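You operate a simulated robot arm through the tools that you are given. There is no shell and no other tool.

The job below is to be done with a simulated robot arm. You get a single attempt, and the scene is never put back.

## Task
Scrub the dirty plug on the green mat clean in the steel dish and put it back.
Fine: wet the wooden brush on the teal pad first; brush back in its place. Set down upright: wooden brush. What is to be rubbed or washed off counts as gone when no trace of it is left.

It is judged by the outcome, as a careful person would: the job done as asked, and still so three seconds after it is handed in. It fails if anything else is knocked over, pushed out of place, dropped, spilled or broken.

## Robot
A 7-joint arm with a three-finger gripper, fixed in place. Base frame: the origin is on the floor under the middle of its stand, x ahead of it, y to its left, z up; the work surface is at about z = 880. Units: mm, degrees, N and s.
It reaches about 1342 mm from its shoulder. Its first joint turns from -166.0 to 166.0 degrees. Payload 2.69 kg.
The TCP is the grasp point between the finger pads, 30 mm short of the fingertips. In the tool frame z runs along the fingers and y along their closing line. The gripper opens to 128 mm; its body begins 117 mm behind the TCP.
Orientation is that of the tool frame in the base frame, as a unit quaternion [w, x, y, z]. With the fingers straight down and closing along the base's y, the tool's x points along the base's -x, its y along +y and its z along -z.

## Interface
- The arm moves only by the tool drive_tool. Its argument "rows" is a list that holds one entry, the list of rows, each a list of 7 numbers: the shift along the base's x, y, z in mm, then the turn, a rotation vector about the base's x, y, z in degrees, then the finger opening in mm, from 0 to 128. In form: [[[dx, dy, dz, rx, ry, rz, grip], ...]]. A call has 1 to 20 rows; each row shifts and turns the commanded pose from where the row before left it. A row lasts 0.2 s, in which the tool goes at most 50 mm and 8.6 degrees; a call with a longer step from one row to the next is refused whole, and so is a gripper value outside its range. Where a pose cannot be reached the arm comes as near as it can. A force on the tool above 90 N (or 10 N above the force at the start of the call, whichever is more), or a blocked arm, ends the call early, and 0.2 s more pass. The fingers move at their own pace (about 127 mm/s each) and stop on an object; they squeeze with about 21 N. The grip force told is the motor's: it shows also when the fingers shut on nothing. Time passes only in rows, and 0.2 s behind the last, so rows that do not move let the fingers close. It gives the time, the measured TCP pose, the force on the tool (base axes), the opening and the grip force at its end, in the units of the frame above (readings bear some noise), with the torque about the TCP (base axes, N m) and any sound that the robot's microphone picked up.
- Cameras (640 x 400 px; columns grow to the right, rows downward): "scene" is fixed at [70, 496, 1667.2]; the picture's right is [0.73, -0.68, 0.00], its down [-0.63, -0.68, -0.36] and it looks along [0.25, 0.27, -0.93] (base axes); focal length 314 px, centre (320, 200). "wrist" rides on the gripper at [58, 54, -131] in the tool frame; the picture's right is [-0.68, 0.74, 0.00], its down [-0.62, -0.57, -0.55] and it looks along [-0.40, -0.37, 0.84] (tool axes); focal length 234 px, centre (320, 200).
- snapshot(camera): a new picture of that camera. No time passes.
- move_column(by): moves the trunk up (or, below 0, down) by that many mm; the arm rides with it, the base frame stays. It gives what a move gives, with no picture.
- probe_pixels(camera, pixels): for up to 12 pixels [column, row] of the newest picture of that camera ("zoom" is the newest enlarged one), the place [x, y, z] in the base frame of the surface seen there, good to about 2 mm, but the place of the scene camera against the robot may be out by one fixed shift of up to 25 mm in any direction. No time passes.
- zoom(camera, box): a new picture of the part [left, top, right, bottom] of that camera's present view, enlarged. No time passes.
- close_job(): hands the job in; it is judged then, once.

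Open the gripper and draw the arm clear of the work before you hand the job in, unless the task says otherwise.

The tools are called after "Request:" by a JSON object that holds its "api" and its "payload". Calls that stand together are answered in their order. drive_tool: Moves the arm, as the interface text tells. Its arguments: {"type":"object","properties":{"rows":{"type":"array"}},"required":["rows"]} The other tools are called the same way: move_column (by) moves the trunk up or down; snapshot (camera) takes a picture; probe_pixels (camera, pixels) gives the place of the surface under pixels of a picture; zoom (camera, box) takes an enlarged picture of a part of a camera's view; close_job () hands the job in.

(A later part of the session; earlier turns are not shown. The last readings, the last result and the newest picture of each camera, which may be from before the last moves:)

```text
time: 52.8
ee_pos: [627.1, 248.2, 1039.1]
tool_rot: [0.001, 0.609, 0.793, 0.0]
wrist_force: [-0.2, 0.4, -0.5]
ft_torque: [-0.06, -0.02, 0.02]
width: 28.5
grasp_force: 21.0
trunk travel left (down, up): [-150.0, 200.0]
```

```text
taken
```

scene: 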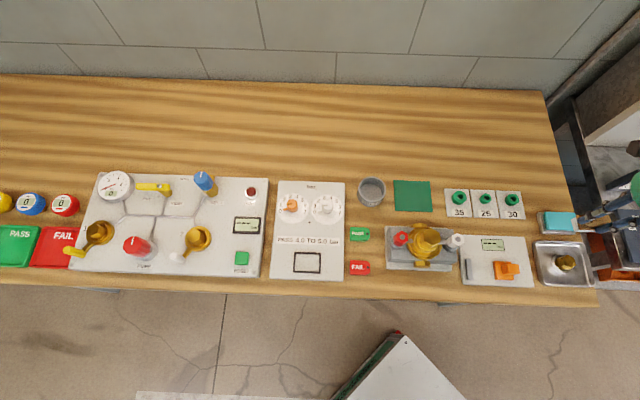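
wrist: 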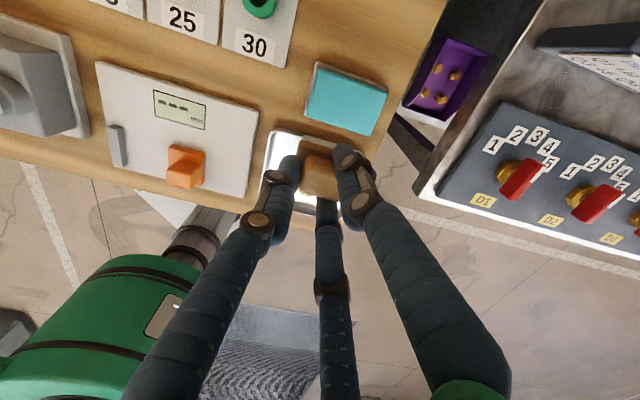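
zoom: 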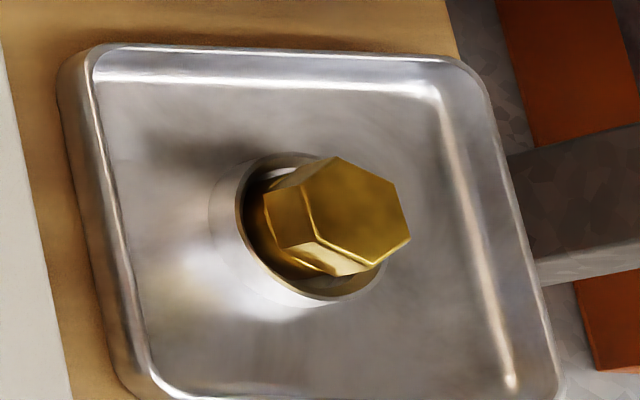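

The top face is clearly lighter but faint darker blotches remain (zoom ~(350,205)). I look closer at the plug and the brush before scrubbing more.

Request:
{"api": "zoom", "payload": {"camera": "scene", "box": [550, 245, 582, 275]}}

Request:
{"api": "zoom", "payload": {"camera": "wrist", "box": [240, 90, 400, 210]}}

```text
13.33 times, centred on (566, 260) of scene
```

zoom: 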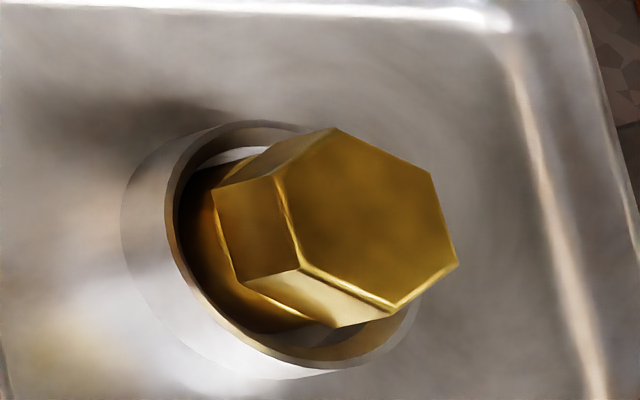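

```text
3.33 times, centred on (320, 150) of wrist
```

zoom: 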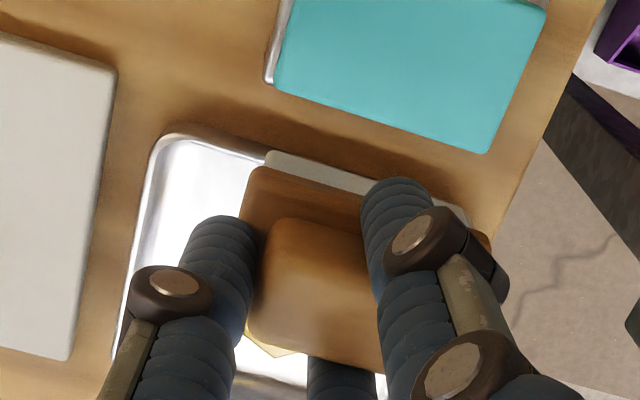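

Still wet, faint grime remains. I return to the same contact pose and scrub longer.

Request:
{"api": "drive_tool", "payload": {"rows": [[[-20, -20, 0, 0, 0, 0, 20], [-20, -20, 0, 0, 0, 0, 20], [-10, -10, -10, 0, 0, 0, 20], [0, 0, -30, 0, 0, 0, 20], [0, 0, -18, 0, 0, 0, 20], [0, 0, -5, 0, 0, 0, 20], [0, 0, -1, 0, 0, 0, 20], [0, 0, -1, 0, 0, 0, 20], [0, 0, 0, 0, 0, 0, 20]]]}}

```text
time: 54.8
ee_pos: [579.0, 198.6, 976.7]
tool_rot: [0.0, 0.608, 0.794, 0.001]
wrist_force: [-0.2, 0.6, -1.1]
ft_torque: [-0.02, 0.02, -0.01]
width: 28.9
grasp_force: 20.7
trunk travel left (down, up): [-150.0, 200.0]
```

Not quite touching yet; I lower another 0.5 mm at a time.

Request:
{"api": "drive_tool", "payload": {"rows": [[[0, 0, -0.5, 0, 0, 0, 20], [0, 0, 0, 0, 0, 0, 20]]]}}

```text
time: 55.4
ee_pos: [577.8, 198.2, 975.4]
tool_rot: [0.0, 0.609, 0.793, 0.0]
wrist_force: [-0.6, 0.3, -0.3]
ft_torque: [-0.03, -0.02, 0.03]
width: 28.6
grasp_force: 20.9
trunk travel left (down, up): [-150.0, 200.0]
```

Request:
{"api": "drive_tool", "payload": {"rows": [[[0, 0, -0.5, 0, 0, 0, 20], [0, 0, 0, 0, 0, 0, 20]]]}}

```text
time: 56.0
ee_pos: [578.2, 199.1, 974.3]
tool_rot: [0.0, 0.609, 0.793, 0.001]
wrist_force: [-0.3, -1.1, 2.8]
ft_torque: [0.01, 0.04, 0.0]
width: 28.8
grasp_force: 20.4
trunk travel left (down, up): [-150.0, 200.0]
```

Contact begins. I press 0.5 mm more and scrub with longer strokes.

Request:
{"api": "drive_tool", "payload": {"rows": [[[0, 0, -0.5, 0, 0, 0, 20], [4, -4, 0, 0, 0, 0, 20], [4, -4, 0, 0, 0, 0, 20], [-5, 5, 0, 0, 0, 0, 20], [-5, 5, 0, 0, 0, 0, 20], [-5, 5, 0, 0, 0, 0, 20], [5, -5, 0, 0, 0, 0, 20], [5, -5, 0, 0, 0, 0, 20], [5, -5, 0, 0, 0, 0, 20], [-5, 5, 0, 0, 0, 0, 20], [-5, 5, 0, 0, 0, 0, 20], [-5, 5, 0, 0, 0, 0, 20], [5, -5, 0, 0, 0, 0, 20], [5, -5, 0, 0, 0, 0, 20], [5, -5, 0, 0, 0, 0, 20], [-5, 5, 0, 0, 0, 0, 20], [-3, 3, 0, 0, 0, 0, 20], [0, 0, 0, 0, 0, 0, 20]]]}}

Request:
{"api": "drive_tool", "payload": {"rows": [[[3, 3, 0, 0, 0, 0, 20], [3, 3, 0, 0, 0, 0, 20], [-3, -3, 0, 0, 0, 0, 20], [-3, -3, 0, 0, 0, 0, 20], [-3, -3, 0, 0, 0, 0, 20], [-3, -3, 0, 0, 0, 0, 20], [3, 3, 0, 0, 0, 0, 20], [3, 3, 0, 0, 0, 0, 20], [3, 3, 0, 0, 0, 0, 20], [3, 3, 0, 0, 0, 0, 20], [-3, -3, 0, 0, 0, 0, 20], [-3, -3, 0, 0, 0, 0, 20], [-3, -3, 0, 0, 0, 0, 20], [-3, -3, 0, 0, 0, 0, 20], [3, 3, 0, 0, 0, 0, 20], [3, 3, 0, 0, 0, 0, 20], [0, 0, 0, 0, 0, 0, 20]]]}}

Request:
{"api": "zoom", "payload": {"camera": "scene", "box": [530, 220, 600, 290]}}

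```text
time: 59.8
ee_pos: [577.5, 199.3, 973.8]
tool_rot: [0.0, 0.608, 0.794, -0.001]
wrist_force: [0.1, -0.5, 6.0]
ft_torque: [-0.16, -0.19, 0.01]
width: 28.6
grasp_force: 20.7
trunk travel left (down, up): [-150.0, 200.0]
```

```text
time: 63.4
ee_pos: [578.1, 199.1, 973.5]
tool_rot: [0.0, 0.609, 0.793, 0.0]
wrist_force: [-0.1, 0.7, -0.2]
ft_torque: [-0.01, -0.01, 0.0]
width: 28.9
grasp_force: 20.9
trunk travel left (down, up): [-150.0, 200.0]
```

```text
5.71 times, centred on (565, 255) of scene
```

zoom: 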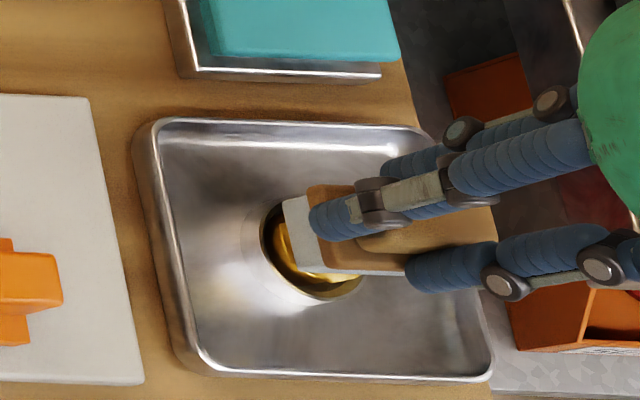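

Contact has faded to ~0 N (the brush slid slightly in the grip). I lift away to inspect the plug.

Request:
{"api": "drive_tool", "payload": {"rows": [[[0, 0, 5, 0, 0, 0, 20], [0, 0, 20, 0, 0, 0, 20], [0, 0, 30, 0, 0, 0, 20], [20, 20, 10, 0, 0, 0, 20], [20, 20, 0, 0, 0, 0, 20], [10, 10, 0, 0, 0, 0, 20], [0, 0, 0, 0, 0, 0, 20]]]}}

Request:
{"api": "zoom", "payload": {"camera": "scene", "box": [550, 245, 582, 275]}}

Request:
{"api": "snapshot", "payload": {"camera": "wrist"}}

Request:
{"api": "zoom", "payload": {"camera": "wrist", "box": [240, 90, 400, 210]}}

```text
time: 65.0
ee_pos: [629.3, 248.7, 1039.8]
tool_rot: [-0.001, 0.609, 0.793, 0.0]
wrist_force: [0.5, -0.9, 0.3]
ft_torque: [-0.02, -0.01, 0.03]
width: 28.7
grasp_force: 20.7
trunk travel left (down, up): [-150.0, 200.0]
```

```text
13.33 times, centred on (566, 260) of scene
```

zoom: 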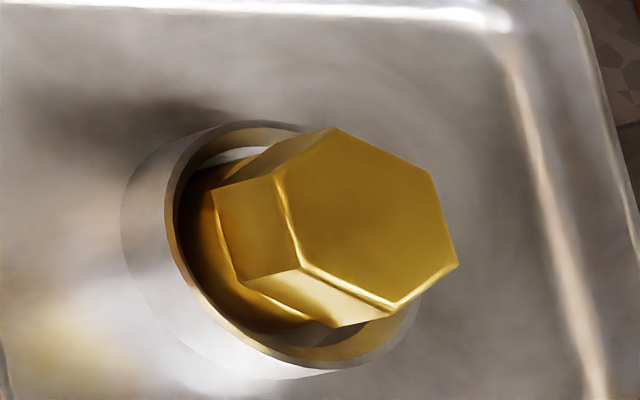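

```text
taken
```

wrist: 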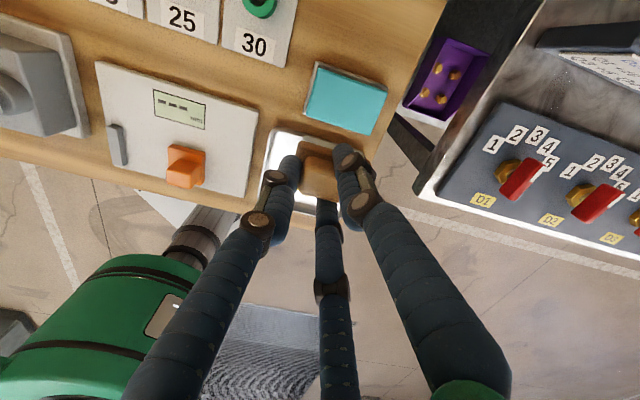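

```text
3.33 times, centred on (320, 150) of wrist
```

zoom: 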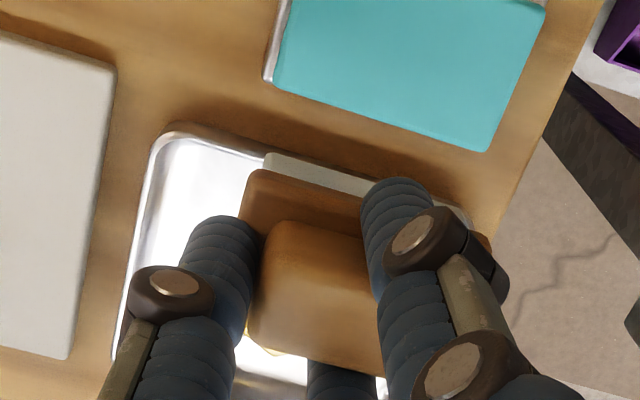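

Nearly clean: uniform gold top with at most a faint trace. I do one more full scrub with renewed contact to leave no trace.

Request:
{"api": "drive_tool", "payload": {"rows": [[[-20, -20, 0, 0, 0, 0, 20], [-20, -20, 0, 0, 0, 0, 20], [-10, -10, -10, 0, 0, 0, 20], [0, 0, -30, 0, 0, 0, 20], [0, 0, -18, 0, 0, 0, 20], [0, 0, -5, 0, 0, 0, 20], [0, 0, -1.5, 0, 0, 0, 20], [0, 0, -1, 0, 0, 0, 20], [0, 0, 0, 0, 0, 0, 20]]]}}

```text
time: 67.0
ee_pos: [579.6, 199.4, 973.5]
tool_rot: [0.0, 0.609, 0.793, 0.0]
wrist_force: [-0.3, 0.3, 0.8]
ft_torque: [-0.07, -0.04, 0.0]
width: 28.7
grasp_force: 20.8
trunk travel left (down, up): [-150.0, 200.0]
```

Request:
{"api": "drive_tool", "payload": {"rows": [[[0, 0, -0.5, 0, 0, 0, 20], [0, 0, -0.4, 0, 0, 0, 20], [0, 0, 0, 0, 0, 0, 20]]]}}

```text
time: 67.8
ee_pos: [577.8, 198.5, 972.9]
tool_rot: [0.0, 0.609, 0.793, 0.0]
wrist_force: [-2.3, 1.2, 13.1]
ft_torque: [0.02, 0.07, 0.02]
width: 28.6
grasp_force: 20.9
trunk travel left (down, up): [-150.0, 200.0]
```

Firm contact (13 N). I scrub again lengthwise, then crosswise.

Request:
{"api": "drive_tool", "payload": {"rows": [[[4, -4, 0, 0, 0, 0, 20], [4, -4, 0, 0, 0, 0, 20], [-5, 5, 0, 0, 0, 0, 20], [-5, 5, 0, 0, 0, 0, 20], [-5, 5, 0, 0, 0, 0, 20], [5, -5, 0, 0, 0, 0, 20], [5, -5, 0, 0, 0, 0, 20], [5, -5, -0.2, 0, 0, 0, 20], [-5, 5, 0, 0, 0, 0, 20], [-5, 5, 0, 0, 0, 0, 20], [-5, 5, 0, 0, 0, 0, 20], [5, -5, 0, 0, 0, 0, 20], [5, -5, 0, 0, 0, 0, 20], [5, -5, -0.2, 0, 0, 0, 20], [-5, 5, 0, 0, 0, 0, 20], [-3, 3, 0, 0, 0, 0, 20], [0, 0, 0, 0, 0, 0, 20]]]}}

Request:
{"api": "drive_tool", "payload": {"rows": [[[3, 3, -0.2, 0, 0, 0, 20], [3, 3, 0, 0, 0, 0, 20], [-3, -3, 0, 0, 0, 0, 20], [-3, -3, 0, 0, 0, 0, 20], [-3, -3, 0, 0, 0, 0, 20], [-3, -3, 0, 0, 0, 0, 20], [3, 3, -0.2, 0, 0, 0, 20], [3, 3, 0, 0, 0, 0, 20], [3, 3, 0, 0, 0, 0, 20], [3, 3, 0, 0, 0, 0, 20], [-3, -3, 0, 0, 0, 0, 20], [-3, -3, 0, 0, 0, 0, 20], [-3, -3, 0, 0, 0, 0, 20], [-3, -3, 0, 0, 0, 0, 20], [3, 3, 0, 0, 0, 0, 20], [3, 3, 0, 0, 0, 0, 20], [0, 0, 0, 0, 0, 0, 20]]]}}

Request:
{"api": "drive_tool", "payload": {"rows": [[[0, 0, 5, 0, 0, 0, 20], [0, 0, 20, 0, 0, 0, 20], [0, 0, 30, 0, 0, 0, 20], [20, 20, 10, 0, 0, 0, 20], [20, 20, 0, 0, 0, 0, 20], [10, 10, 0, 0, 0, 0, 20], [0, 0, 0, 0, 0, 0, 20]]]}}

Request:
{"api": "zoom", "payload": {"camera": "scene", "box": [550, 245, 582, 275]}}

Request:
{"api": "snapshot", "payload": {"camera": "wrist"}}

Request:
{"api": "zoom", "payload": {"camera": "wrist", "box": [240, 90, 400, 210]}}

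```text
time: 71.4
ee_pos: [577.1, 200.0, 973.6]
tool_rot: [-0.001, 0.608, 0.794, 0.0]
wrist_force: [5.0, -3.3, 15.1]
ft_torque: [-0.34, -0.41, -0.03]
width: 28.5
grasp_force: 20.6
trunk travel left (down, up): [-150.0, 200.0]
```

```text
time: 75.0
ee_pos: [576.2, 198.5, 971.8]
tool_rot: [0.0, 0.609, 0.793, -0.001]
wrist_force: [-8.9, -6.5, 31.4]
ft_torque: [-0.51, 0.32, -0.09]
width: 28.7
grasp_force: 20.8
trunk travel left (down, up): [-150.0, 200.0]
```

```text
time: 76.6
ee_pos: [629.2, 248.7, 1035.5]
tool_rot: [0.0, 0.609, 0.793, 0.0]
wrist_force: [0.5, -0.2, -0.6]
ft_torque: [-0.01, -0.03, 0.02]
width: 28.7
grasp_force: 21.4
trunk travel left (down, up): [-150.0, 200.0]
```

```text
13.33 times, centred on (566, 260) of scene
```

zoom: 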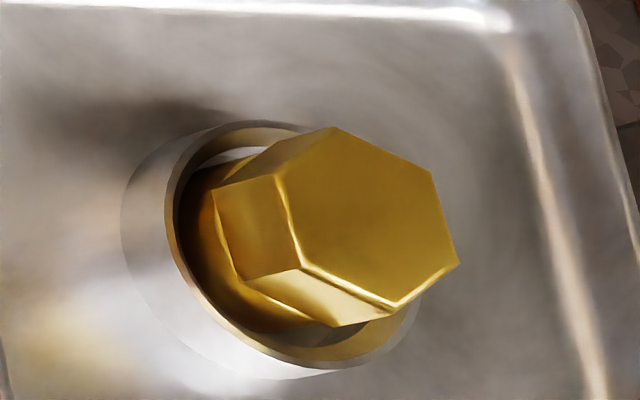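

```text
taken
```

wrist: 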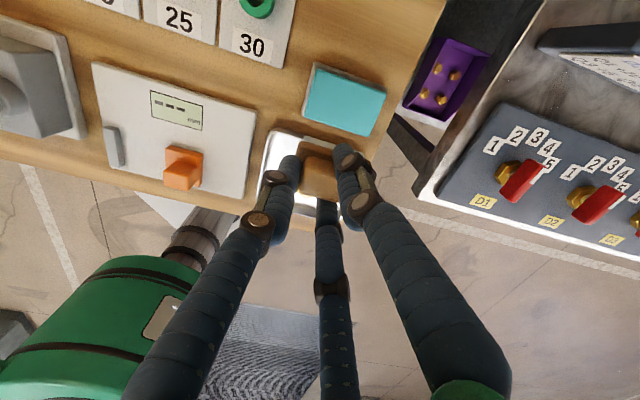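

```text
3.33 times, centred on (320, 150) of wrist
```

zoom: 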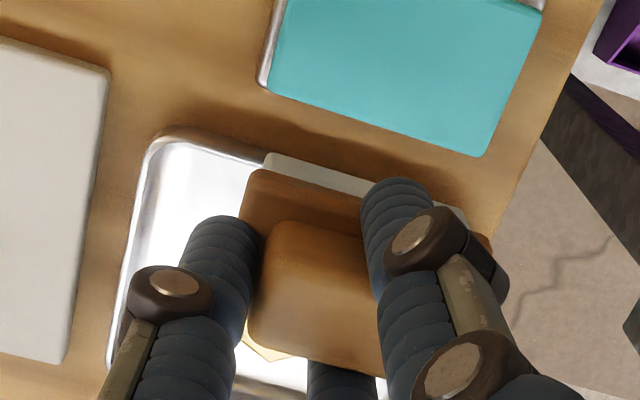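

From the scene camera the plug is uniformly gold now. I verify with the wrist camera from another side, moving the brush out of the line of sight.

Request:
{"api": "drive_tool", "payload": {"rows": [[[-18, -26, 0, 0, 0, 0, 20], [-18, -27, 0, 0, 0, 0, 20], [-18, -27, 0, 0, 0, 0, 20], [-18, -27, 0, 0, 0, 0, 20], [0, 0, 0, 0, 0, 0, 20]]]}}

Request:
{"api": "snapshot", "payload": {"camera": "wrist"}}

Request:
{"api": "zoom", "payload": {"camera": "scene", "box": [535, 235, 595, 285]}}

```text
time: 77.8
ee_pos: [557.2, 141.4, 1036.6]
tool_rot: [0.001, 0.609, 0.794, 0.0]
wrist_force: [-0.3, -0.7, -1.0]
ft_torque: [0.01, -0.04, 0.0]
width: 28.6
grasp_force: 20.5
trunk travel left (down, up): [-150.0, 200.0]
```

```text
taken
```

wrist: 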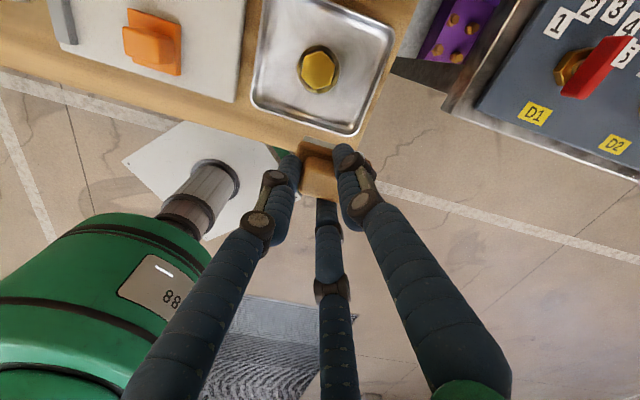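

```text
8.00 times, centred on (565, 260) of scene
```

zoom: 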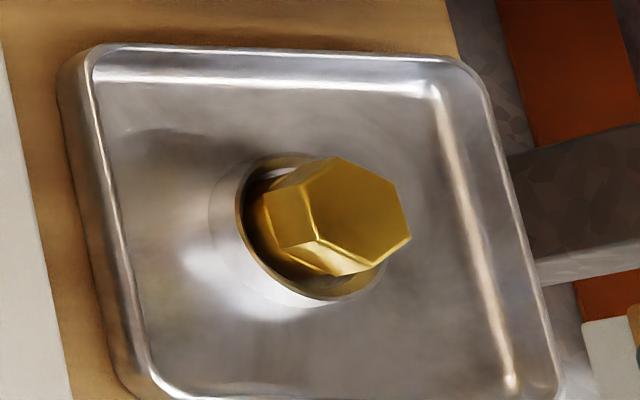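

Request:
{"api": "zoom", "payload": {"camera": "wrist", "box": [290, 40, 350, 100]}}

Request:
{"api": "zoom", "payload": {"camera": "wrist", "box": [260, 110, 380, 210]}}

```text
6.67 times, centred on (320, 70) of wrist
```

zoom: 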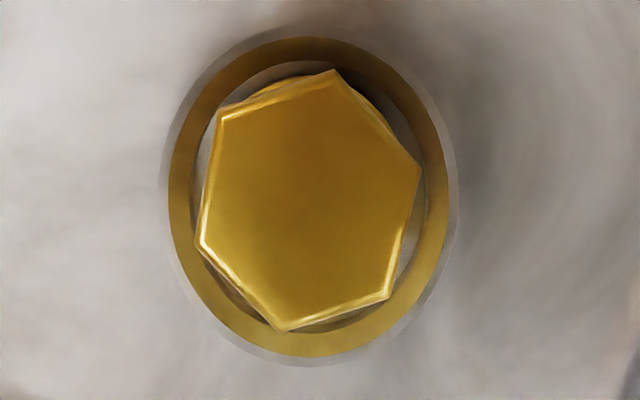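

```text
4.00 times, centred on (320, 160) of wrist
```

zoom: 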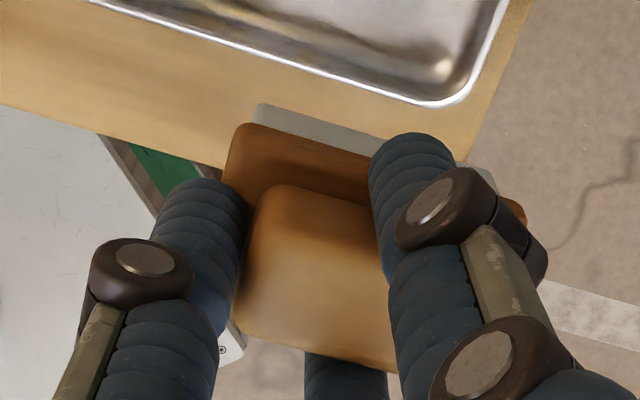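

The plug looks uniformly clean from above too. To be certain no trace is left, I run one more moderate scrub.

Request:
{"api": "drive_tool", "payload": {"rows": [[[7, 19, 0, 0, 0, 0, 20], [8, 19, 0, 0, 0, 0, 20], [7, 19, 0, 0, 0, 0, 20], [0, 0, -30, 0, 0, 0, 20], [0, 0, -25, 0, 0, 0, 20], [0, 0, -6, 0, 0, 0, 20], [0, 0, -2, 0, 0, 0, 20], [0, 0, 0, 0, 0, 0, 20]]]}}

```text
time: 79.6
ee_pos: [579.8, 199.4, 972.7]
tool_rot: [0.0, 0.609, 0.794, 0.0]
wrist_force: [-0.5, -0.8, -0.3]
ft_torque: [0.01, -0.04, 0.0]
width: 28.7
grasp_force: 20.4
trunk travel left (down, up): [-150.0, 200.0]
```

Request:
{"api": "drive_tool", "payload": {"rows": [[[0, 0, -1, 0, 0, 0, 20], [0, 0, -0.5, 0, 0, 0, 20], [0, 0, 0, 0, 0, 0, 20]]]}}

```text
time: 80.4
ee_pos: [580.2, 200.4, 973.4]
tool_rot: [0.001, 0.609, 0.793, 0.0]
wrist_force: [3.5, -2.0, 9.2]
ft_torque: [-0.18, -0.18, 0.02]
width: 28.4
grasp_force: 20.9
trunk travel left (down, up): [-150.0, 200.0]
```

Good contact at ~9 N. I scrub lengthwise and crosswise again.

Request:
{"api": "drive_tool", "payload": {"rows": [[[4, -4, 0, 0, 0, 0, 20], [4, -4, 0, 0, 0, 0, 20], [-5, 5, 0, 0, 0, 0, 20], [-5, 5, 0, 0, 0, 0, 20], [-5, 5, 0, 0, 0, 0, 20], [5, -5, 0, 0, 0, 0, 20], [5, -5, 0, 0, 0, 0, 20], [5, -5, 0, 0, 0, 0, 20], [-5, 5, 0, 0, 0, 0, 20], [-5, 5, 0, 0, 0, 0, 20], [-5, 5, 0, 0, 0, 0, 20], [5, -5, 0, 0, 0, 0, 20], [2, -2, 0, 0, 0, 0, 20], [3, 3, 0, 0, 0, 0, 20], [-3, -3, 0, 0, 0, 0, 20], [-3, -3, 0, 0, 0, 0, 20], [-3, -3, 0, 0, 0, 0, 20], [3, 3, 0, 0, 0, 0, 20], [3, 3, 0, 0, 0, 0, 20], [0, 0, 0, 0, 0, 0, 20]]]}}

Request:
{"api": "drive_tool", "payload": {"rows": [[[4, -4, 0, 0, 0, 0, 20], [4, -4, 0, 0, 0, 0, 20], [-5, 5, 0, 0, 0, 0, 20], [-5, 5, 0, 0, 0, 0, 20], [-5, 5, 0, 0, 0, 0, 20], [5, -5, 0, 0, 0, 0, 20], [5, -5, 0, 0, 0, 0, 20], [5, -5, 0, 0, 0, 0, 20], [-5, 5, 0, 0, 0, 0, 20], [-5, 5, 0, 0, 0, 0, 20], [-5, 5, 0, 0, 0, 0, 20], [5, -5, 0, 0, 0, 0, 20], [2, -2, 0, 0, 0, 0, 20], [3, 3, 0, 0, 0, 0, 20], [-3, -3, 0, 0, 0, 0, 20], [-3, -3, 0, 0, 0, 0, 20], [-3, -3, 0, 0, 0, 0, 20], [3, 3, 0, 0, 0, 0, 20], [3, 3, 0, 0, 0, 0, 20], [0, 0, 0, 0, 0, 0, 20]]]}}

Request:
{"api": "drive_tool", "payload": {"rows": [[[0, 0, 5, 0, 0, 0, 20], [0, 0, 25, 0, 0, 0, 20], [0, 0, 35, 0, 0, 0, 20], [-7, -19, 0, 0, 0, 0, 20], [-8, -19, 0, 0, 0, 0, 20], [-7, -19, 0, 0, 0, 0, 20], [0, 0, 0, 0, 0, 0, 20]]]}}

Request:
{"api": "snapshot", "payload": {"camera": "wrist"}}

Request:
{"api": "zoom", "payload": {"camera": "wrist", "box": [290, 40, 350, 100]}}

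Request:
{"api": "zoom", "payload": {"camera": "scene", "box": [550, 245, 582, 275]}}

Request:
{"api": "zoom", "payload": {"camera": "wrist", "box": [260, 110, 380, 210]}}

```text
time: 84.6
ee_pos: [577.3, 197.5, 973.5]
tool_rot: [-0.001, 0.608, 0.794, 0.0]
wrist_force: [-6.2, -1.9, 19.3]
ft_torque: [-0.18, 0.24, -0.04]
width: 28.5
grasp_force: 21.1
trunk travel left (down, up): [-150.0, 200.0]
```

```text
time: 88.8
ee_pos: [579.1, 199.2, 973.8]
tool_rot: [0.0, 0.609, 0.793, 0.0]
wrist_force: [-4.1, -1.4, 9.1]
ft_torque: [-0.08, 0.12, -0.01]
width: 28.6
grasp_force: 20.9
trunk travel left (down, up): [-150.0, 200.0]
```

```text
time: 90.4
ee_pos: [555.2, 142.8, 1036.0]
tool_rot: [0.0, 0.608, 0.794, 0.001]
wrist_force: [-0.7, -0.1, -0.5]
ft_torque: [0.05, -0.03, 0.03]
width: 28.5
grasp_force: 20.3
trunk travel left (down, up): [-150.0, 200.0]
```

```text
taken
```

wrist: 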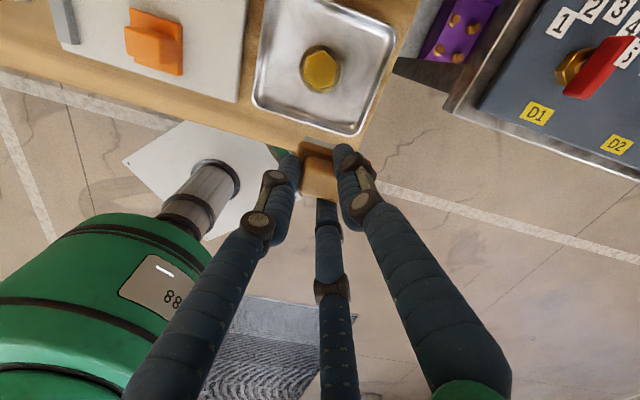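

```text
6.67 times, centred on (320, 70) of wrist
```

zoom: 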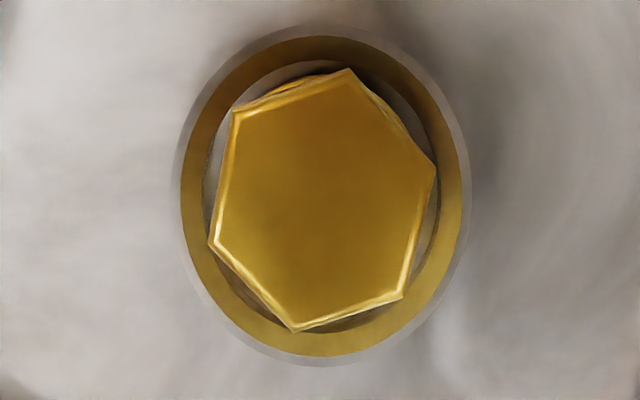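

```text
13.33 times, centred on (566, 260) of scene
```

zoom: 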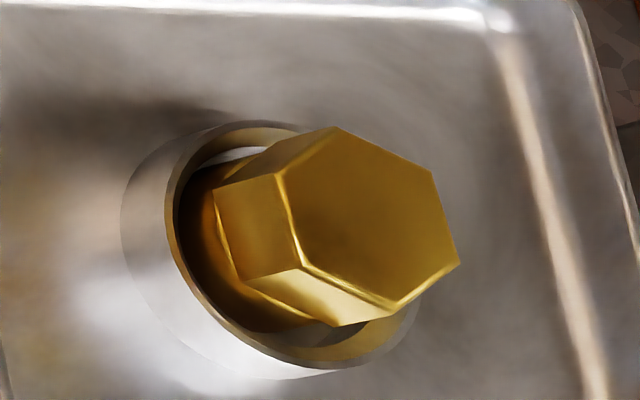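

```text
4.00 times, centred on (320, 160) of wrist
```

zoom: 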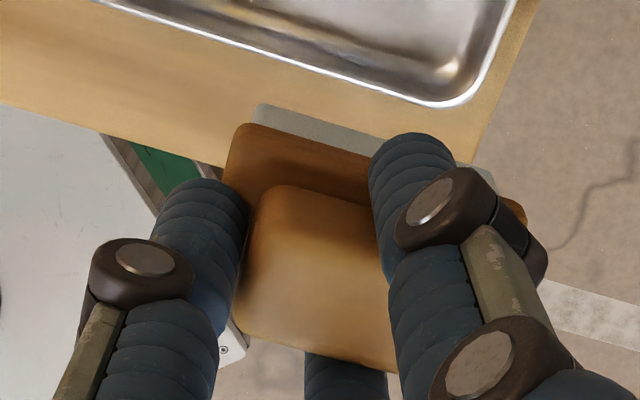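

No trace of grime is left. Now I measure the brush's pose in the hand for putting it back at home (centre (724.6, 323.3), axis -44.6°).

Request:
{"api": "probe_pixels", "payload": {"camera": "zoom", "pixels": [[242, 130], [226, 185], [365, 160], [520, 210], [260, 108], [375, 140], [490, 180], [270, 195], [245, 310], [375, 360], [315, 270], [300, 140]]}}

```text
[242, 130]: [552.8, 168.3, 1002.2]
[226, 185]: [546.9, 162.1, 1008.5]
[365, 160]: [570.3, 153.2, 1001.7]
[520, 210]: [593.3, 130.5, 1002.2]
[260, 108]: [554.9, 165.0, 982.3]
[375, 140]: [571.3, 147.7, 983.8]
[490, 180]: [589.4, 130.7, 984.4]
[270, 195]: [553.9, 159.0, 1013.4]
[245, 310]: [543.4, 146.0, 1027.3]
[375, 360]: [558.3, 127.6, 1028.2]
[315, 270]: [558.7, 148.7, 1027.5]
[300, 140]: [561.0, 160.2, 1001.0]
```

The brush is still level, axis ≈ -44.8°, and has slid up ~3 mm in the grip (bottom ≈ 57.8 mm below TCP). I carry it back over its home place.

Request:
{"api": "drive_tool", "payload": {"rows": [[[18, 20, 0, 0, 0, 0, 20], [24, 28, 0, 0, 0, 0, 20], [26, 29, 0, 0, 0, 0, 20], [26, 29, 0, 0, 0, 0, 20], [26, 29, 0, 0, 0, 0, 20], [24, 28, 0, 0, 0, 0, 20], [18.5, 21.7, 0, 0, 0, 0, 20], [0, 0, -30, 0, 0, 0, 20], [0, 0, -30, 0, 0, 0, 20], [0, 0, 0, 0, 0, 0, 20]]]}}

Request:
{"api": "snapshot", "payload": {"camera": "wrist"}}

Request:
{"api": "zoom", "payload": {"camera": "wrist", "box": [260, 110, 380, 210]}}

Request:
{"api": "probe_pixels", "payload": {"camera": "zoom", "pixels": [[242, 130], [226, 185], [365, 160], [520, 210], [260, 108], [375, 140], [490, 180], [270, 195], [245, 310], [375, 360], [315, 270], [300, 140]]}}

```text
time: 92.6
ee_pos: [720.6, 325.2, 977.3]
tool_rot: [0.0, 0.609, 0.793, 0.0]
wrist_force: [0.3, 0.0, -0.7]
ft_torque: [-0.02, 0.07, -0.01]
width: 28.7
grasp_force: 21.2
trunk travel left (down, up): [-150.0, 200.0]
```

```text
taken
```

wrist: 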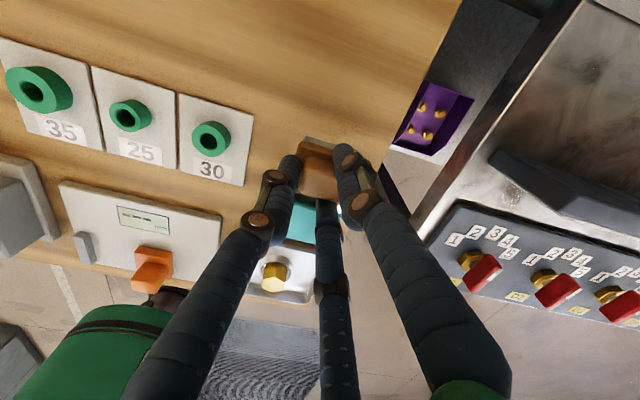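

```text
4.00 times, centred on (320, 160) of wrist
```

zoom: 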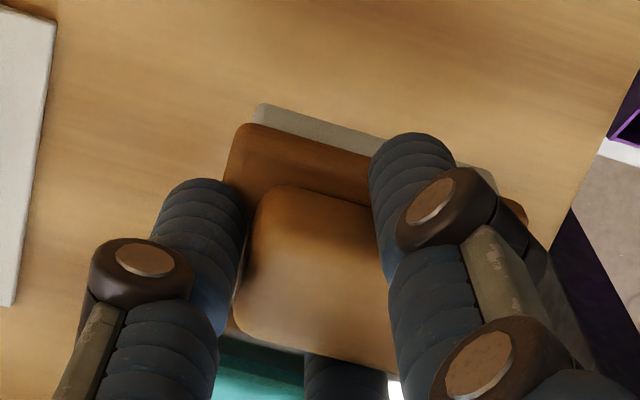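

```text
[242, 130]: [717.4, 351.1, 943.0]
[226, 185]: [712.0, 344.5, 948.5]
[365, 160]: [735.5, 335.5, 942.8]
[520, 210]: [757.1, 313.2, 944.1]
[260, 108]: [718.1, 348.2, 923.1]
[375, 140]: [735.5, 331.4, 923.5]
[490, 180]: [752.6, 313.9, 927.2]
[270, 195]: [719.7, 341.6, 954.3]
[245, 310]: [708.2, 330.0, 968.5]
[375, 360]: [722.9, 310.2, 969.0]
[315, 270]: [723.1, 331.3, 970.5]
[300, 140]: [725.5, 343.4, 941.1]
```

The brush is about (+1.3, -1.6) off its home; I correct that and lower to just above the table.

Request:
{"api": "drive_tool", "payload": {"rows": [[[-1.3, 1.6, 0, 0, 0, 0.3, 20], [0, 0, -15, 0, 0, 0, 20], [0, 0, -15, 0, 0, 0, 20], [0, 0, -6, 0, 0, 0, 20], [0, 0, -1, 0, 0, 0, 20], [0, 0, 0, 0, 0, 0, 20]]]}}

Request:
{"api": "snapshot", "payload": {"camera": "wrist"}}

Request:
{"api": "zoom", "payload": {"camera": "wrist", "box": [260, 110, 380, 210]}}

Request:
{"api": "probe_pixels", "payload": {"camera": "zoom", "pixels": [[242, 130], [226, 185], [365, 160], [520, 210], [260, 108], [375, 140], [490, 180], [270, 195], [245, 310], [375, 360], [315, 270], [300, 90]]}}

```text
time: 94.0
ee_pos: [717.6, 329.3, 941.2]
tool_rot: [0.0, 0.606, 0.795, 0.0]
wrist_force: [-1.0, -0.4, -0.4]
ft_torque: [0.02, 0.0, -0.04]
width: 28.6
grasp_force: 21.3
trunk travel left (down, up): [-150.0, 200.0]
```

```text
taken
```

wrist: 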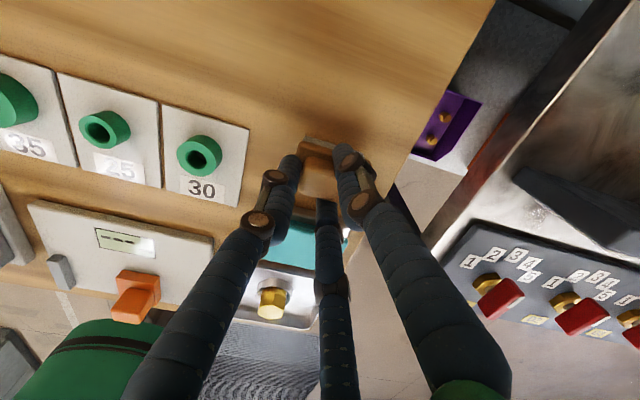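

```text
4.00 times, centred on (320, 160) of wrist
```

zoom: 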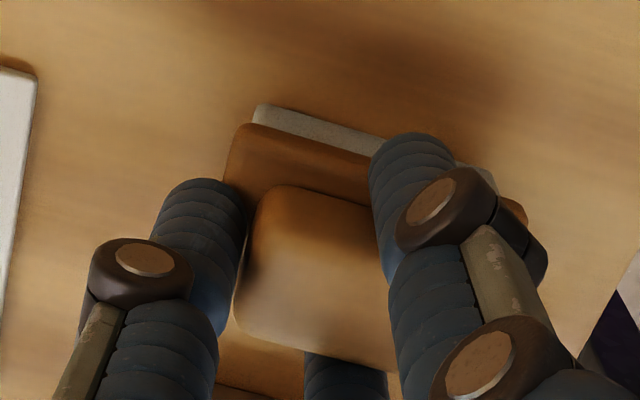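

```text
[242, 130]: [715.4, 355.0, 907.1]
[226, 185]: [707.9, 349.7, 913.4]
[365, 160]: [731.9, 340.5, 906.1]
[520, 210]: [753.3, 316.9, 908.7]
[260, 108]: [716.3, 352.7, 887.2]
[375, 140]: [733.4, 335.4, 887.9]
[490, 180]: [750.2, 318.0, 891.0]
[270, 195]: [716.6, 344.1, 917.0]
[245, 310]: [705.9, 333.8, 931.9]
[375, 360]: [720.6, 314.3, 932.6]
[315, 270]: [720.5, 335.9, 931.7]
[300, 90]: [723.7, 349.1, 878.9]
```

Still ~3 mm up and about (-1.2, +2) off; I nudge (+1.1, -1.9) and lower until contact.

Request:
{"api": "drive_tool", "payload": {"rows": [[[1.1, -1.9, 0, 0, 0, 0, 20], [0, 0, -1, 0, 0, 0, 20], [0, 0, -1, 0, 0, 0, 20], [0, 0, 0, 0, 0, 0, 20]]]}}

Request:
{"api": "snapshot", "payload": {"camera": "wrist"}}

Request:
{"api": "zoom", "payload": {"camera": "wrist", "box": [260, 110, 380, 210]}}

Request:
{"api": "probe_pixels", "payload": {"camera": "zoom", "pixels": [[242, 130], [226, 185], [365, 160], [520, 210], [260, 108], [375, 140], [490, 180], [270, 195], [245, 310], [375, 360], [315, 270], [300, 90]]}}

```text
time: 95.0
ee_pos: [719.4, 326.5, 938.1]
tool_rot: [0.0, 0.607, 0.795, 0.0]
wrist_force: [-0.3, 0.5, -1.3]
ft_torque: [-0.02, 0.01, 0.04]
width: 28.8
grasp_force: 21.2
trunk travel left (down, up): [-150.0, 200.0]
```

```text
taken
```

wrist: 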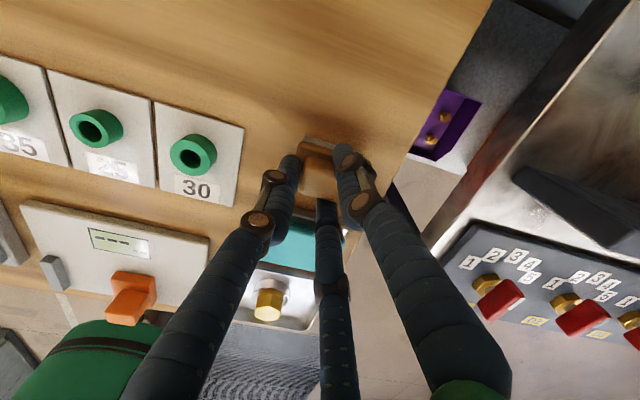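

```text
4.00 times, centred on (320, 160) of wrist
```

zoom: 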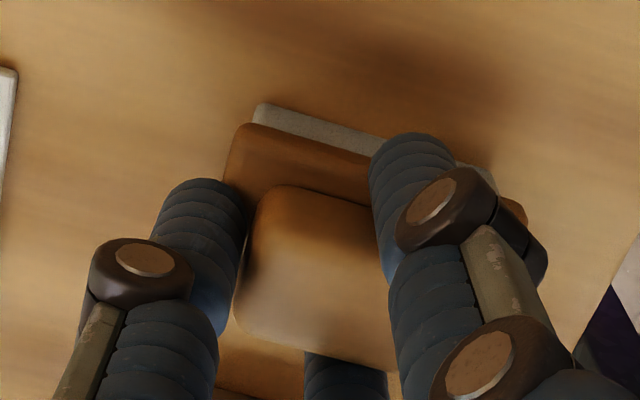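

```text
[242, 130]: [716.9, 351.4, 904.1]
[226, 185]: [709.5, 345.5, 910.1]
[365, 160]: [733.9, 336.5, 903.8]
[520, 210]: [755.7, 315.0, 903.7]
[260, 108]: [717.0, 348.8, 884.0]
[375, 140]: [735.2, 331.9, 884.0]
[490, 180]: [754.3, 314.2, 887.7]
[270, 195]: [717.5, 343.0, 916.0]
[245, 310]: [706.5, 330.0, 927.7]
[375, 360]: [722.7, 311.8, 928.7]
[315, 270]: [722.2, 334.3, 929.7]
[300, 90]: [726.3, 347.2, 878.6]
```

Within ~1 mm of home. I lower in half-millimetre steps to contact.

Request:
{"api": "drive_tool", "payload": {"rows": [[[-0.4, 0.5, -0.5, 0, 0, 0, 20], [0, 0, 0, 0, 0, 0, 20]]]}}

```text
time: 95.6
ee_pos: [718.4, 327.4, 937.3]
tool_rot: [0.0, 0.606, 0.796, 0.001]
wrist_force: [0.3, 0.0, 0.3]
ft_torque: [0.01, 0.0, 0.0]
width: 28.5
grasp_force: 21.1
trunk travel left (down, up): [-150.0, 200.0]
```

Request:
{"api": "drive_tool", "payload": {"rows": [[[0, 0, -0.5, 0, 0, 0, 20], [0, 0, 0, 0, 0, 0, 20]]]}}

```text
time: 96.2
ee_pos: [719.1, 328.1, 936.8]
tool_rot: [0.001, 0.607, 0.795, 0.0]
wrist_force: [-0.7, -0.6, 1.7]
ft_torque: [-0.01, 0.04, 0.01]
width: 28.6
grasp_force: 21.2
trunk travel left (down, up): [-150.0, 200.0]
```

Light contact with the table (~2 N). I open gently and lift off straight up.

Request:
{"api": "drive_tool", "payload": {"rows": [[[0, 0, 0, 0, 0, 0, 31], [0, 0, 0.5, 0, 0, 0, 35], [0, 0, 1, 0, 0, 0, 42], [0, 0, 2, 0, 0, 0, 54], [0, 0, 5, 0, 0, 0, 70], [0, 0, 15, 0, 0, 0, 80], [0, 0, 25, 0, 0, 0, 80], [0, 0, 30, 0, 0, 0, 80], [0, 0, 0, 0, 0, 0, 80]]]}}

Request:
{"api": "snapshot", "payload": {"camera": "wrist"}}

Request:
{"api": "zoom", "payload": {"camera": "wrist", "box": [250, 80, 390, 190]}}

Request:
{"api": "zoom", "payload": {"camera": "scene", "box": [510, 150, 610, 250]}}

```text
time: 98.2
ee_pos: [719.7, 328.3, 1017.5]
tool_rot: [0.0, 0.607, 0.795, 0.0]
wrist_force: [0.1, 0.2, -0.2]
ft_torque: [0.0, -0.01, 0.01]
width: 79.8
grasp_force: 0.1
trunk travel left (down, up): [-150.0, 200.0]
```

```text
taken
```

wrist: 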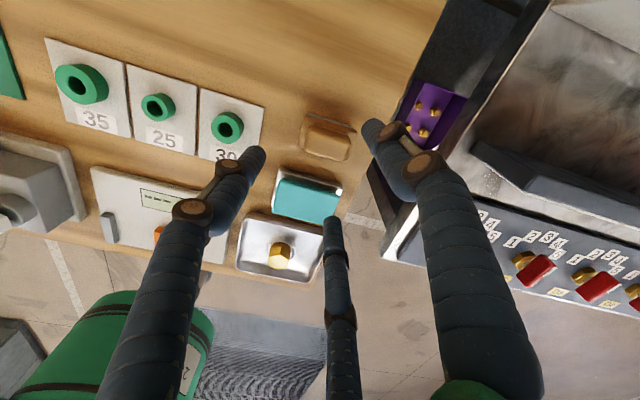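

```text
3.64 times, centred on (320, 135) of wrist
```

zoom: 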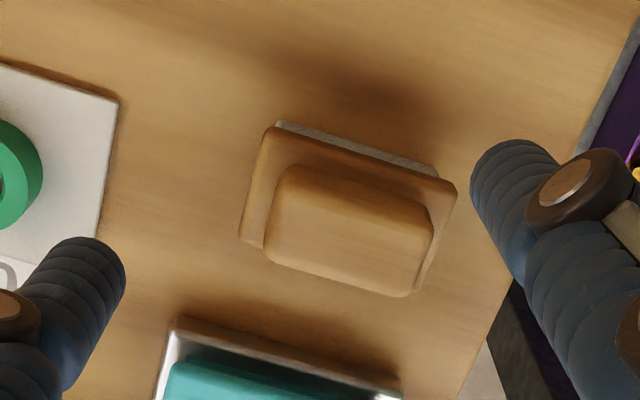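

```text
4.00 times, centred on (560, 200) of scene
```

zoom: 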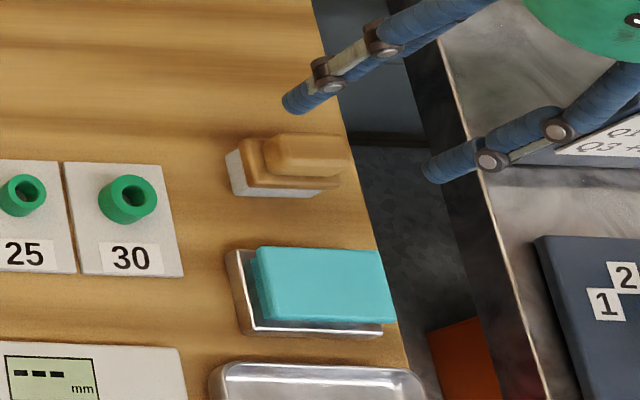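

The brush stands upright at its place. I verify its pose with the wrist zoom.

Request:
{"api": "zoom", "payload": {"camera": "wrist", "box": [250, 80, 390, 190]}}

Request:
{"api": "probe_pixels", "payload": {"camera": "zoom", "pixels": [[241, 238], [268, 128], [454, 190], [420, 288], [280, 125], [435, 172], [275, 180], [430, 225], [405, 290], [270, 250], [345, 235], [350, 155]]}}

```text
3.64 times, centred on (320, 135) of wrist
```

zoom: 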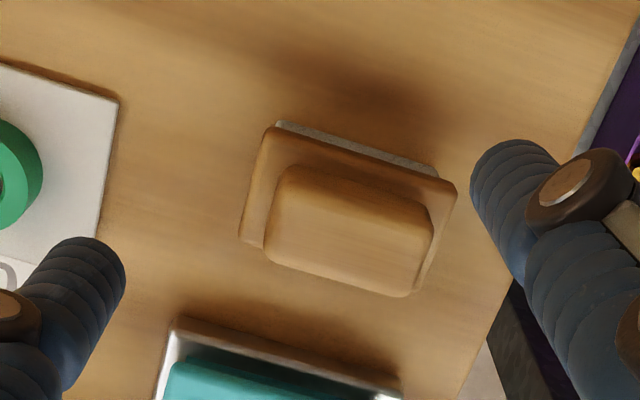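

```text
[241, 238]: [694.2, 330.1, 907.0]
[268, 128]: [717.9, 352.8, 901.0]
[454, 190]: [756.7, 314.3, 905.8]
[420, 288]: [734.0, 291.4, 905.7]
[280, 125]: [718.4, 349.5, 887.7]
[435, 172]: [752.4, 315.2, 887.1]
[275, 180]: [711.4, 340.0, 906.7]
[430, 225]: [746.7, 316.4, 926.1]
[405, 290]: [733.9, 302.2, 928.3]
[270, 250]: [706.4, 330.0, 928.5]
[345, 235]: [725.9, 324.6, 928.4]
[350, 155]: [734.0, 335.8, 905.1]
```

Brush is at (725.5, 322.2), axis -44.8°: home within ~1.5 mm and upright. Now I move above the plug in the dish and look at its hex orientation.

Request:
{"api": "drive_tool", "payload": {"rows": [[[-20, -19, 10, 0, 0, 0, 80], [-28, -27, 10, 0, 0, 0, 80], [-29, -29, 0, 0, 0, 0, 80], [-29, -29, 0, 0, 0, 0, 80], [-20, -20, 0, 0, 0, 0, 80], [-10.5, -8.8, -10, 0, 0, 0, 80], [0, 0, -20, 0, 0, 0, 60], [0, 0, 0, 0, 0, 0, 60]]]}}

Request:
{"api": "snapshot", "payload": {"camera": "wrist"}}

Request:
{"api": "zoom", "payload": {"camera": "wrist", "box": [270, 90, 370, 180]}}

```text
time: 100.0
ee_pos: [580.9, 194.5, 1004.6]
tool_rot: [0.0, 0.606, 0.795, 0.001]
wrist_force: [0.6, 0.4, -0.1]
ft_torque: [0.01, 0.0, 0.02]
width: 59.9
grasp_force: 0.0
trunk travel left (down, up): [-150.0, 200.0]
```

```text
taken
```

wrist: 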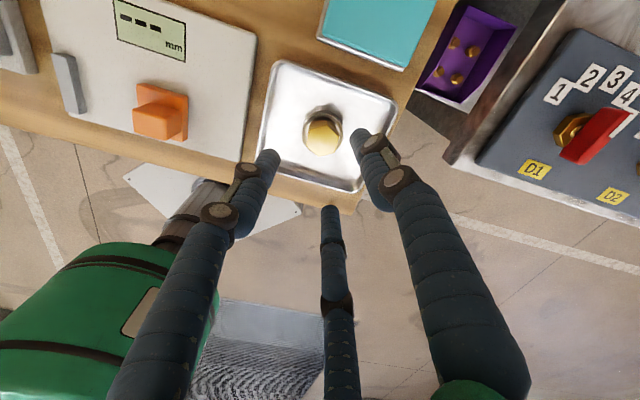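

```text
4.44 times, centred on (320, 135) of wrist
```

zoom: 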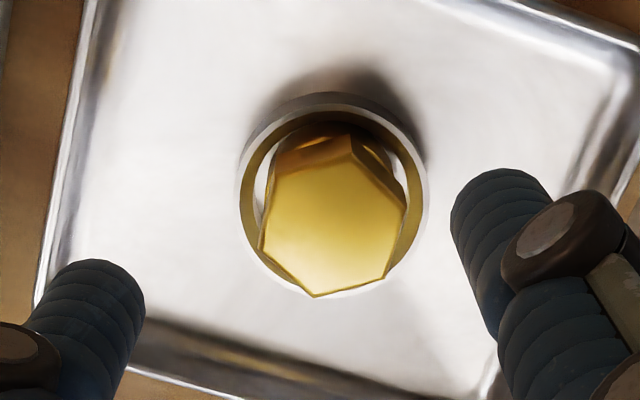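

Request:
{"api": "probe_pixels", "payload": {"camera": "zoom", "pixels": [[275, 175], [352, 158], [403, 205], [383, 275], [315, 293], [265, 248], [332, 225], [250, 160], [415, 160], [270, 280], [415, 225], [330, 98]]}}

```text
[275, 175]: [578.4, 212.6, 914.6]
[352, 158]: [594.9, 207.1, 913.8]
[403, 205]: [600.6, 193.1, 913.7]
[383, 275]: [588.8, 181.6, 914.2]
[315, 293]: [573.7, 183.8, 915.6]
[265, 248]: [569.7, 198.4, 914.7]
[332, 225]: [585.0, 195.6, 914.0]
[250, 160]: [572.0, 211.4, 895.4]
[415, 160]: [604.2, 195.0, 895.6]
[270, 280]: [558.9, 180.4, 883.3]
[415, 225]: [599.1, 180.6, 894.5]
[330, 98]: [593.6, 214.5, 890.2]
```

The hex is at (584.4, 196.1), flats at 18.8°/138.8°/258.8°. I turn +3.5°, shift slightly and descend to just above grasp height.

Request:
{"api": "drive_tool", "payload": {"rows": [[[2.2, 1.1, -20, 0, 0, 3.5, 60], [0, 0, -20, 0, 0, 0, 58], [0, 0, -22, 0, 0, 0, 58], [0, 0, 0, 0, 0, 0, 58]]]}}

Request:
{"api": "snapshot", "payload": {"camera": "wrist"}}

Request:
{"api": "zoom", "payload": {"camera": "wrist", "box": [270, 110, 370, 210]}}

Request:
{"api": "probe_pixels", "payload": {"camera": "wrist", "pixels": [[320, 165], [318, 175], [322, 180], [315, 160]]}}

```text
time: 101.0
ee_pos: [582.9, 193.6, 941.7]
tool_rot: [0.0, 0.582, 0.813, 0.0]
wrist_force: [-0.8, 0.0, 0.5]
ft_torque: [-0.02, -0.01, 0.0]
width: 57.9
grasp_force: 0.0
trunk travel left (down, up): [-150.0, 200.0]
```

```text
taken
```

wrist: 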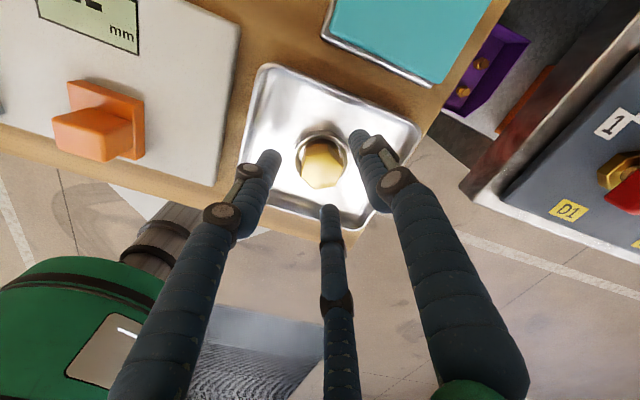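

```text
4.00 times, centred on (320, 160) of wrist
```

zoom: 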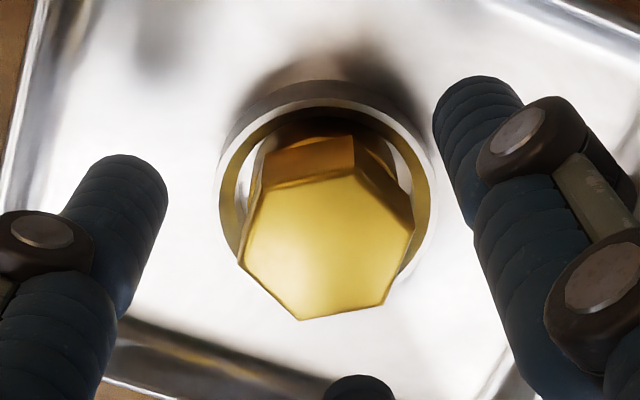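

```text
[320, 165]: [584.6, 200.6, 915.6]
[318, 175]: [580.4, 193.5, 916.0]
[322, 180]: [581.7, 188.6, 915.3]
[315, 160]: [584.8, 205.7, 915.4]
```

Well centred between the fingers. I lower to TCP z≈928 (tips just above the ring rim) and close.

Request:
{"api": "drive_tool", "payload": {"rows": [[[0.8, 1.2, -7, 0, 0, 0, 58], [0, 0, -6.5, 0, 0, 0, 58], [0, 0, 0, 0, 0, 0, 46], [0, 0, 0, 0, 0, 0, 38], [0, 0, 0, 0, 0, 0, 30], [0, 0, 0, 0, 0, 0, 15], [0, 0, 0, 0, 0, 0, 15], [0, 0, 0, 0, 0, 0, 15]]]}}

Request:
{"api": "snapshot", "payload": {"camera": "wrist"}}

Request:
{"api": "zoom", "payload": {"camera": "wrist", "box": [270, 110, 370, 210]}}

```text
time: 102.8
ee_pos: [584.1, 196.6, 928.0]
tool_rot: [0.0, 0.582, 0.813, 0.0]
wrist_force: [-0.3, 0.6, -1.0]
ft_torque: [0.01, 0.08, 0.04]
width: 33.2
grasp_force: 21.5
trunk travel left (down, up): [-150.0, 200.0]
```

```text
taken
```

wrist: 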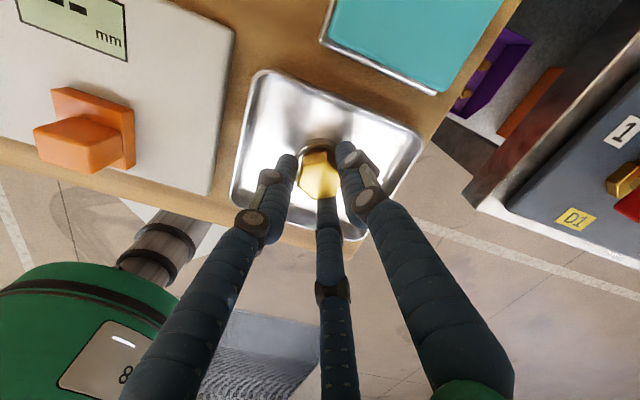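

```text
4.00 times, centred on (320, 160) of wrist
```

zoom: 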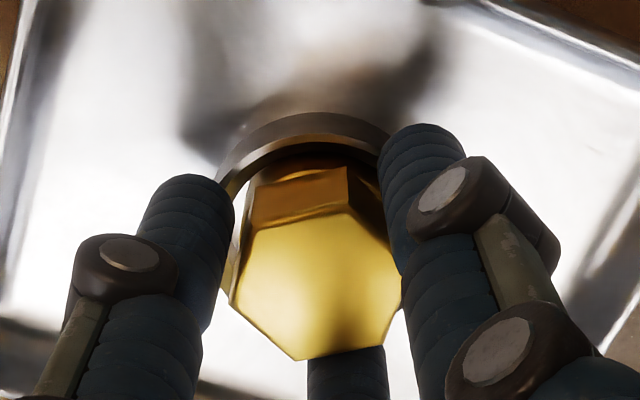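

Gripped at 33.2 mm with 21.5 N, same as before. I lift it slowly straight out of the ring and then higher.

Request:
{"api": "drive_tool", "payload": {"rows": [[[0, 0, 3, 0, 0, 0, 15], [0, 0, 5, 0, 0, 0, 15], [0, 0, 8, 0, 0, 0, 15], [0, 0, 20, 0, 0, 0, 15], [0, 0, 35, 0, 0, 0, 15], [0, 0, 40, 0, 0, 0, 15], [0, 0, 20, 0, 0, 0, 15], [0, 0, 0, 0, 0, 0, 15]]]}}

Request:
{"api": "snapshot", "payload": {"camera": "wrist"}}

Request:
{"api": "zoom", "payload": {"camera": "wrist", "box": [270, 110, 370, 210]}}

Request:
{"api": "zoom", "payload": {"camera": "scene", "box": [500, 160, 640, 300]}}

```text
time: 104.6
ee_pos: [583.2, 197.3, 1060.8]
tool_rot: [0.0, 0.582, 0.813, 0.0]
wrist_force: [-0.2, 0.3, -1.1]
ft_torque: [-0.01, -0.01, -0.01]
width: 33.5
grasp_force: 21.3
trunk travel left (down, up): [-150.0, 200.0]
```

```text
taken
```

wrist: 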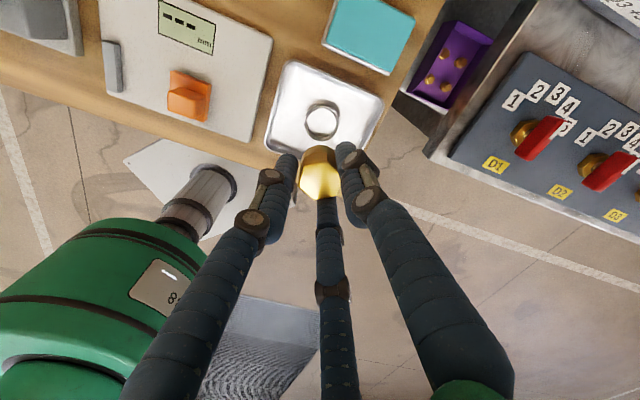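

```text
4.00 times, centred on (320, 160) of wrist
```

zoom: 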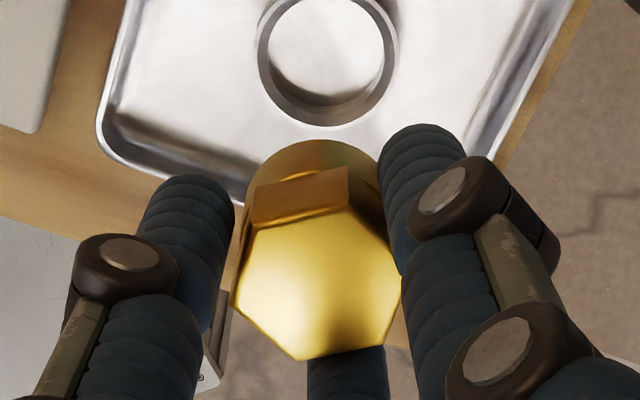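

```text
2.86 times, centred on (570, 230) of scene
```

zoom: 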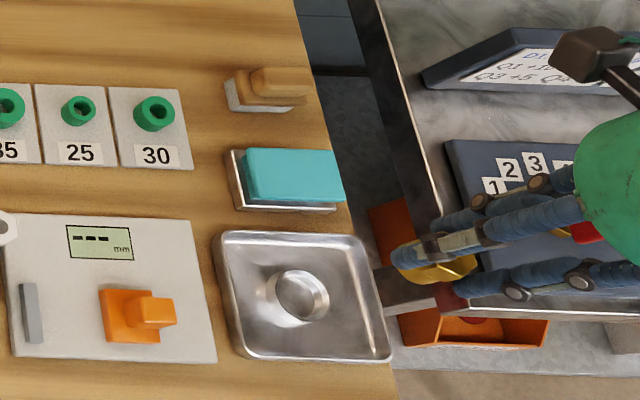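

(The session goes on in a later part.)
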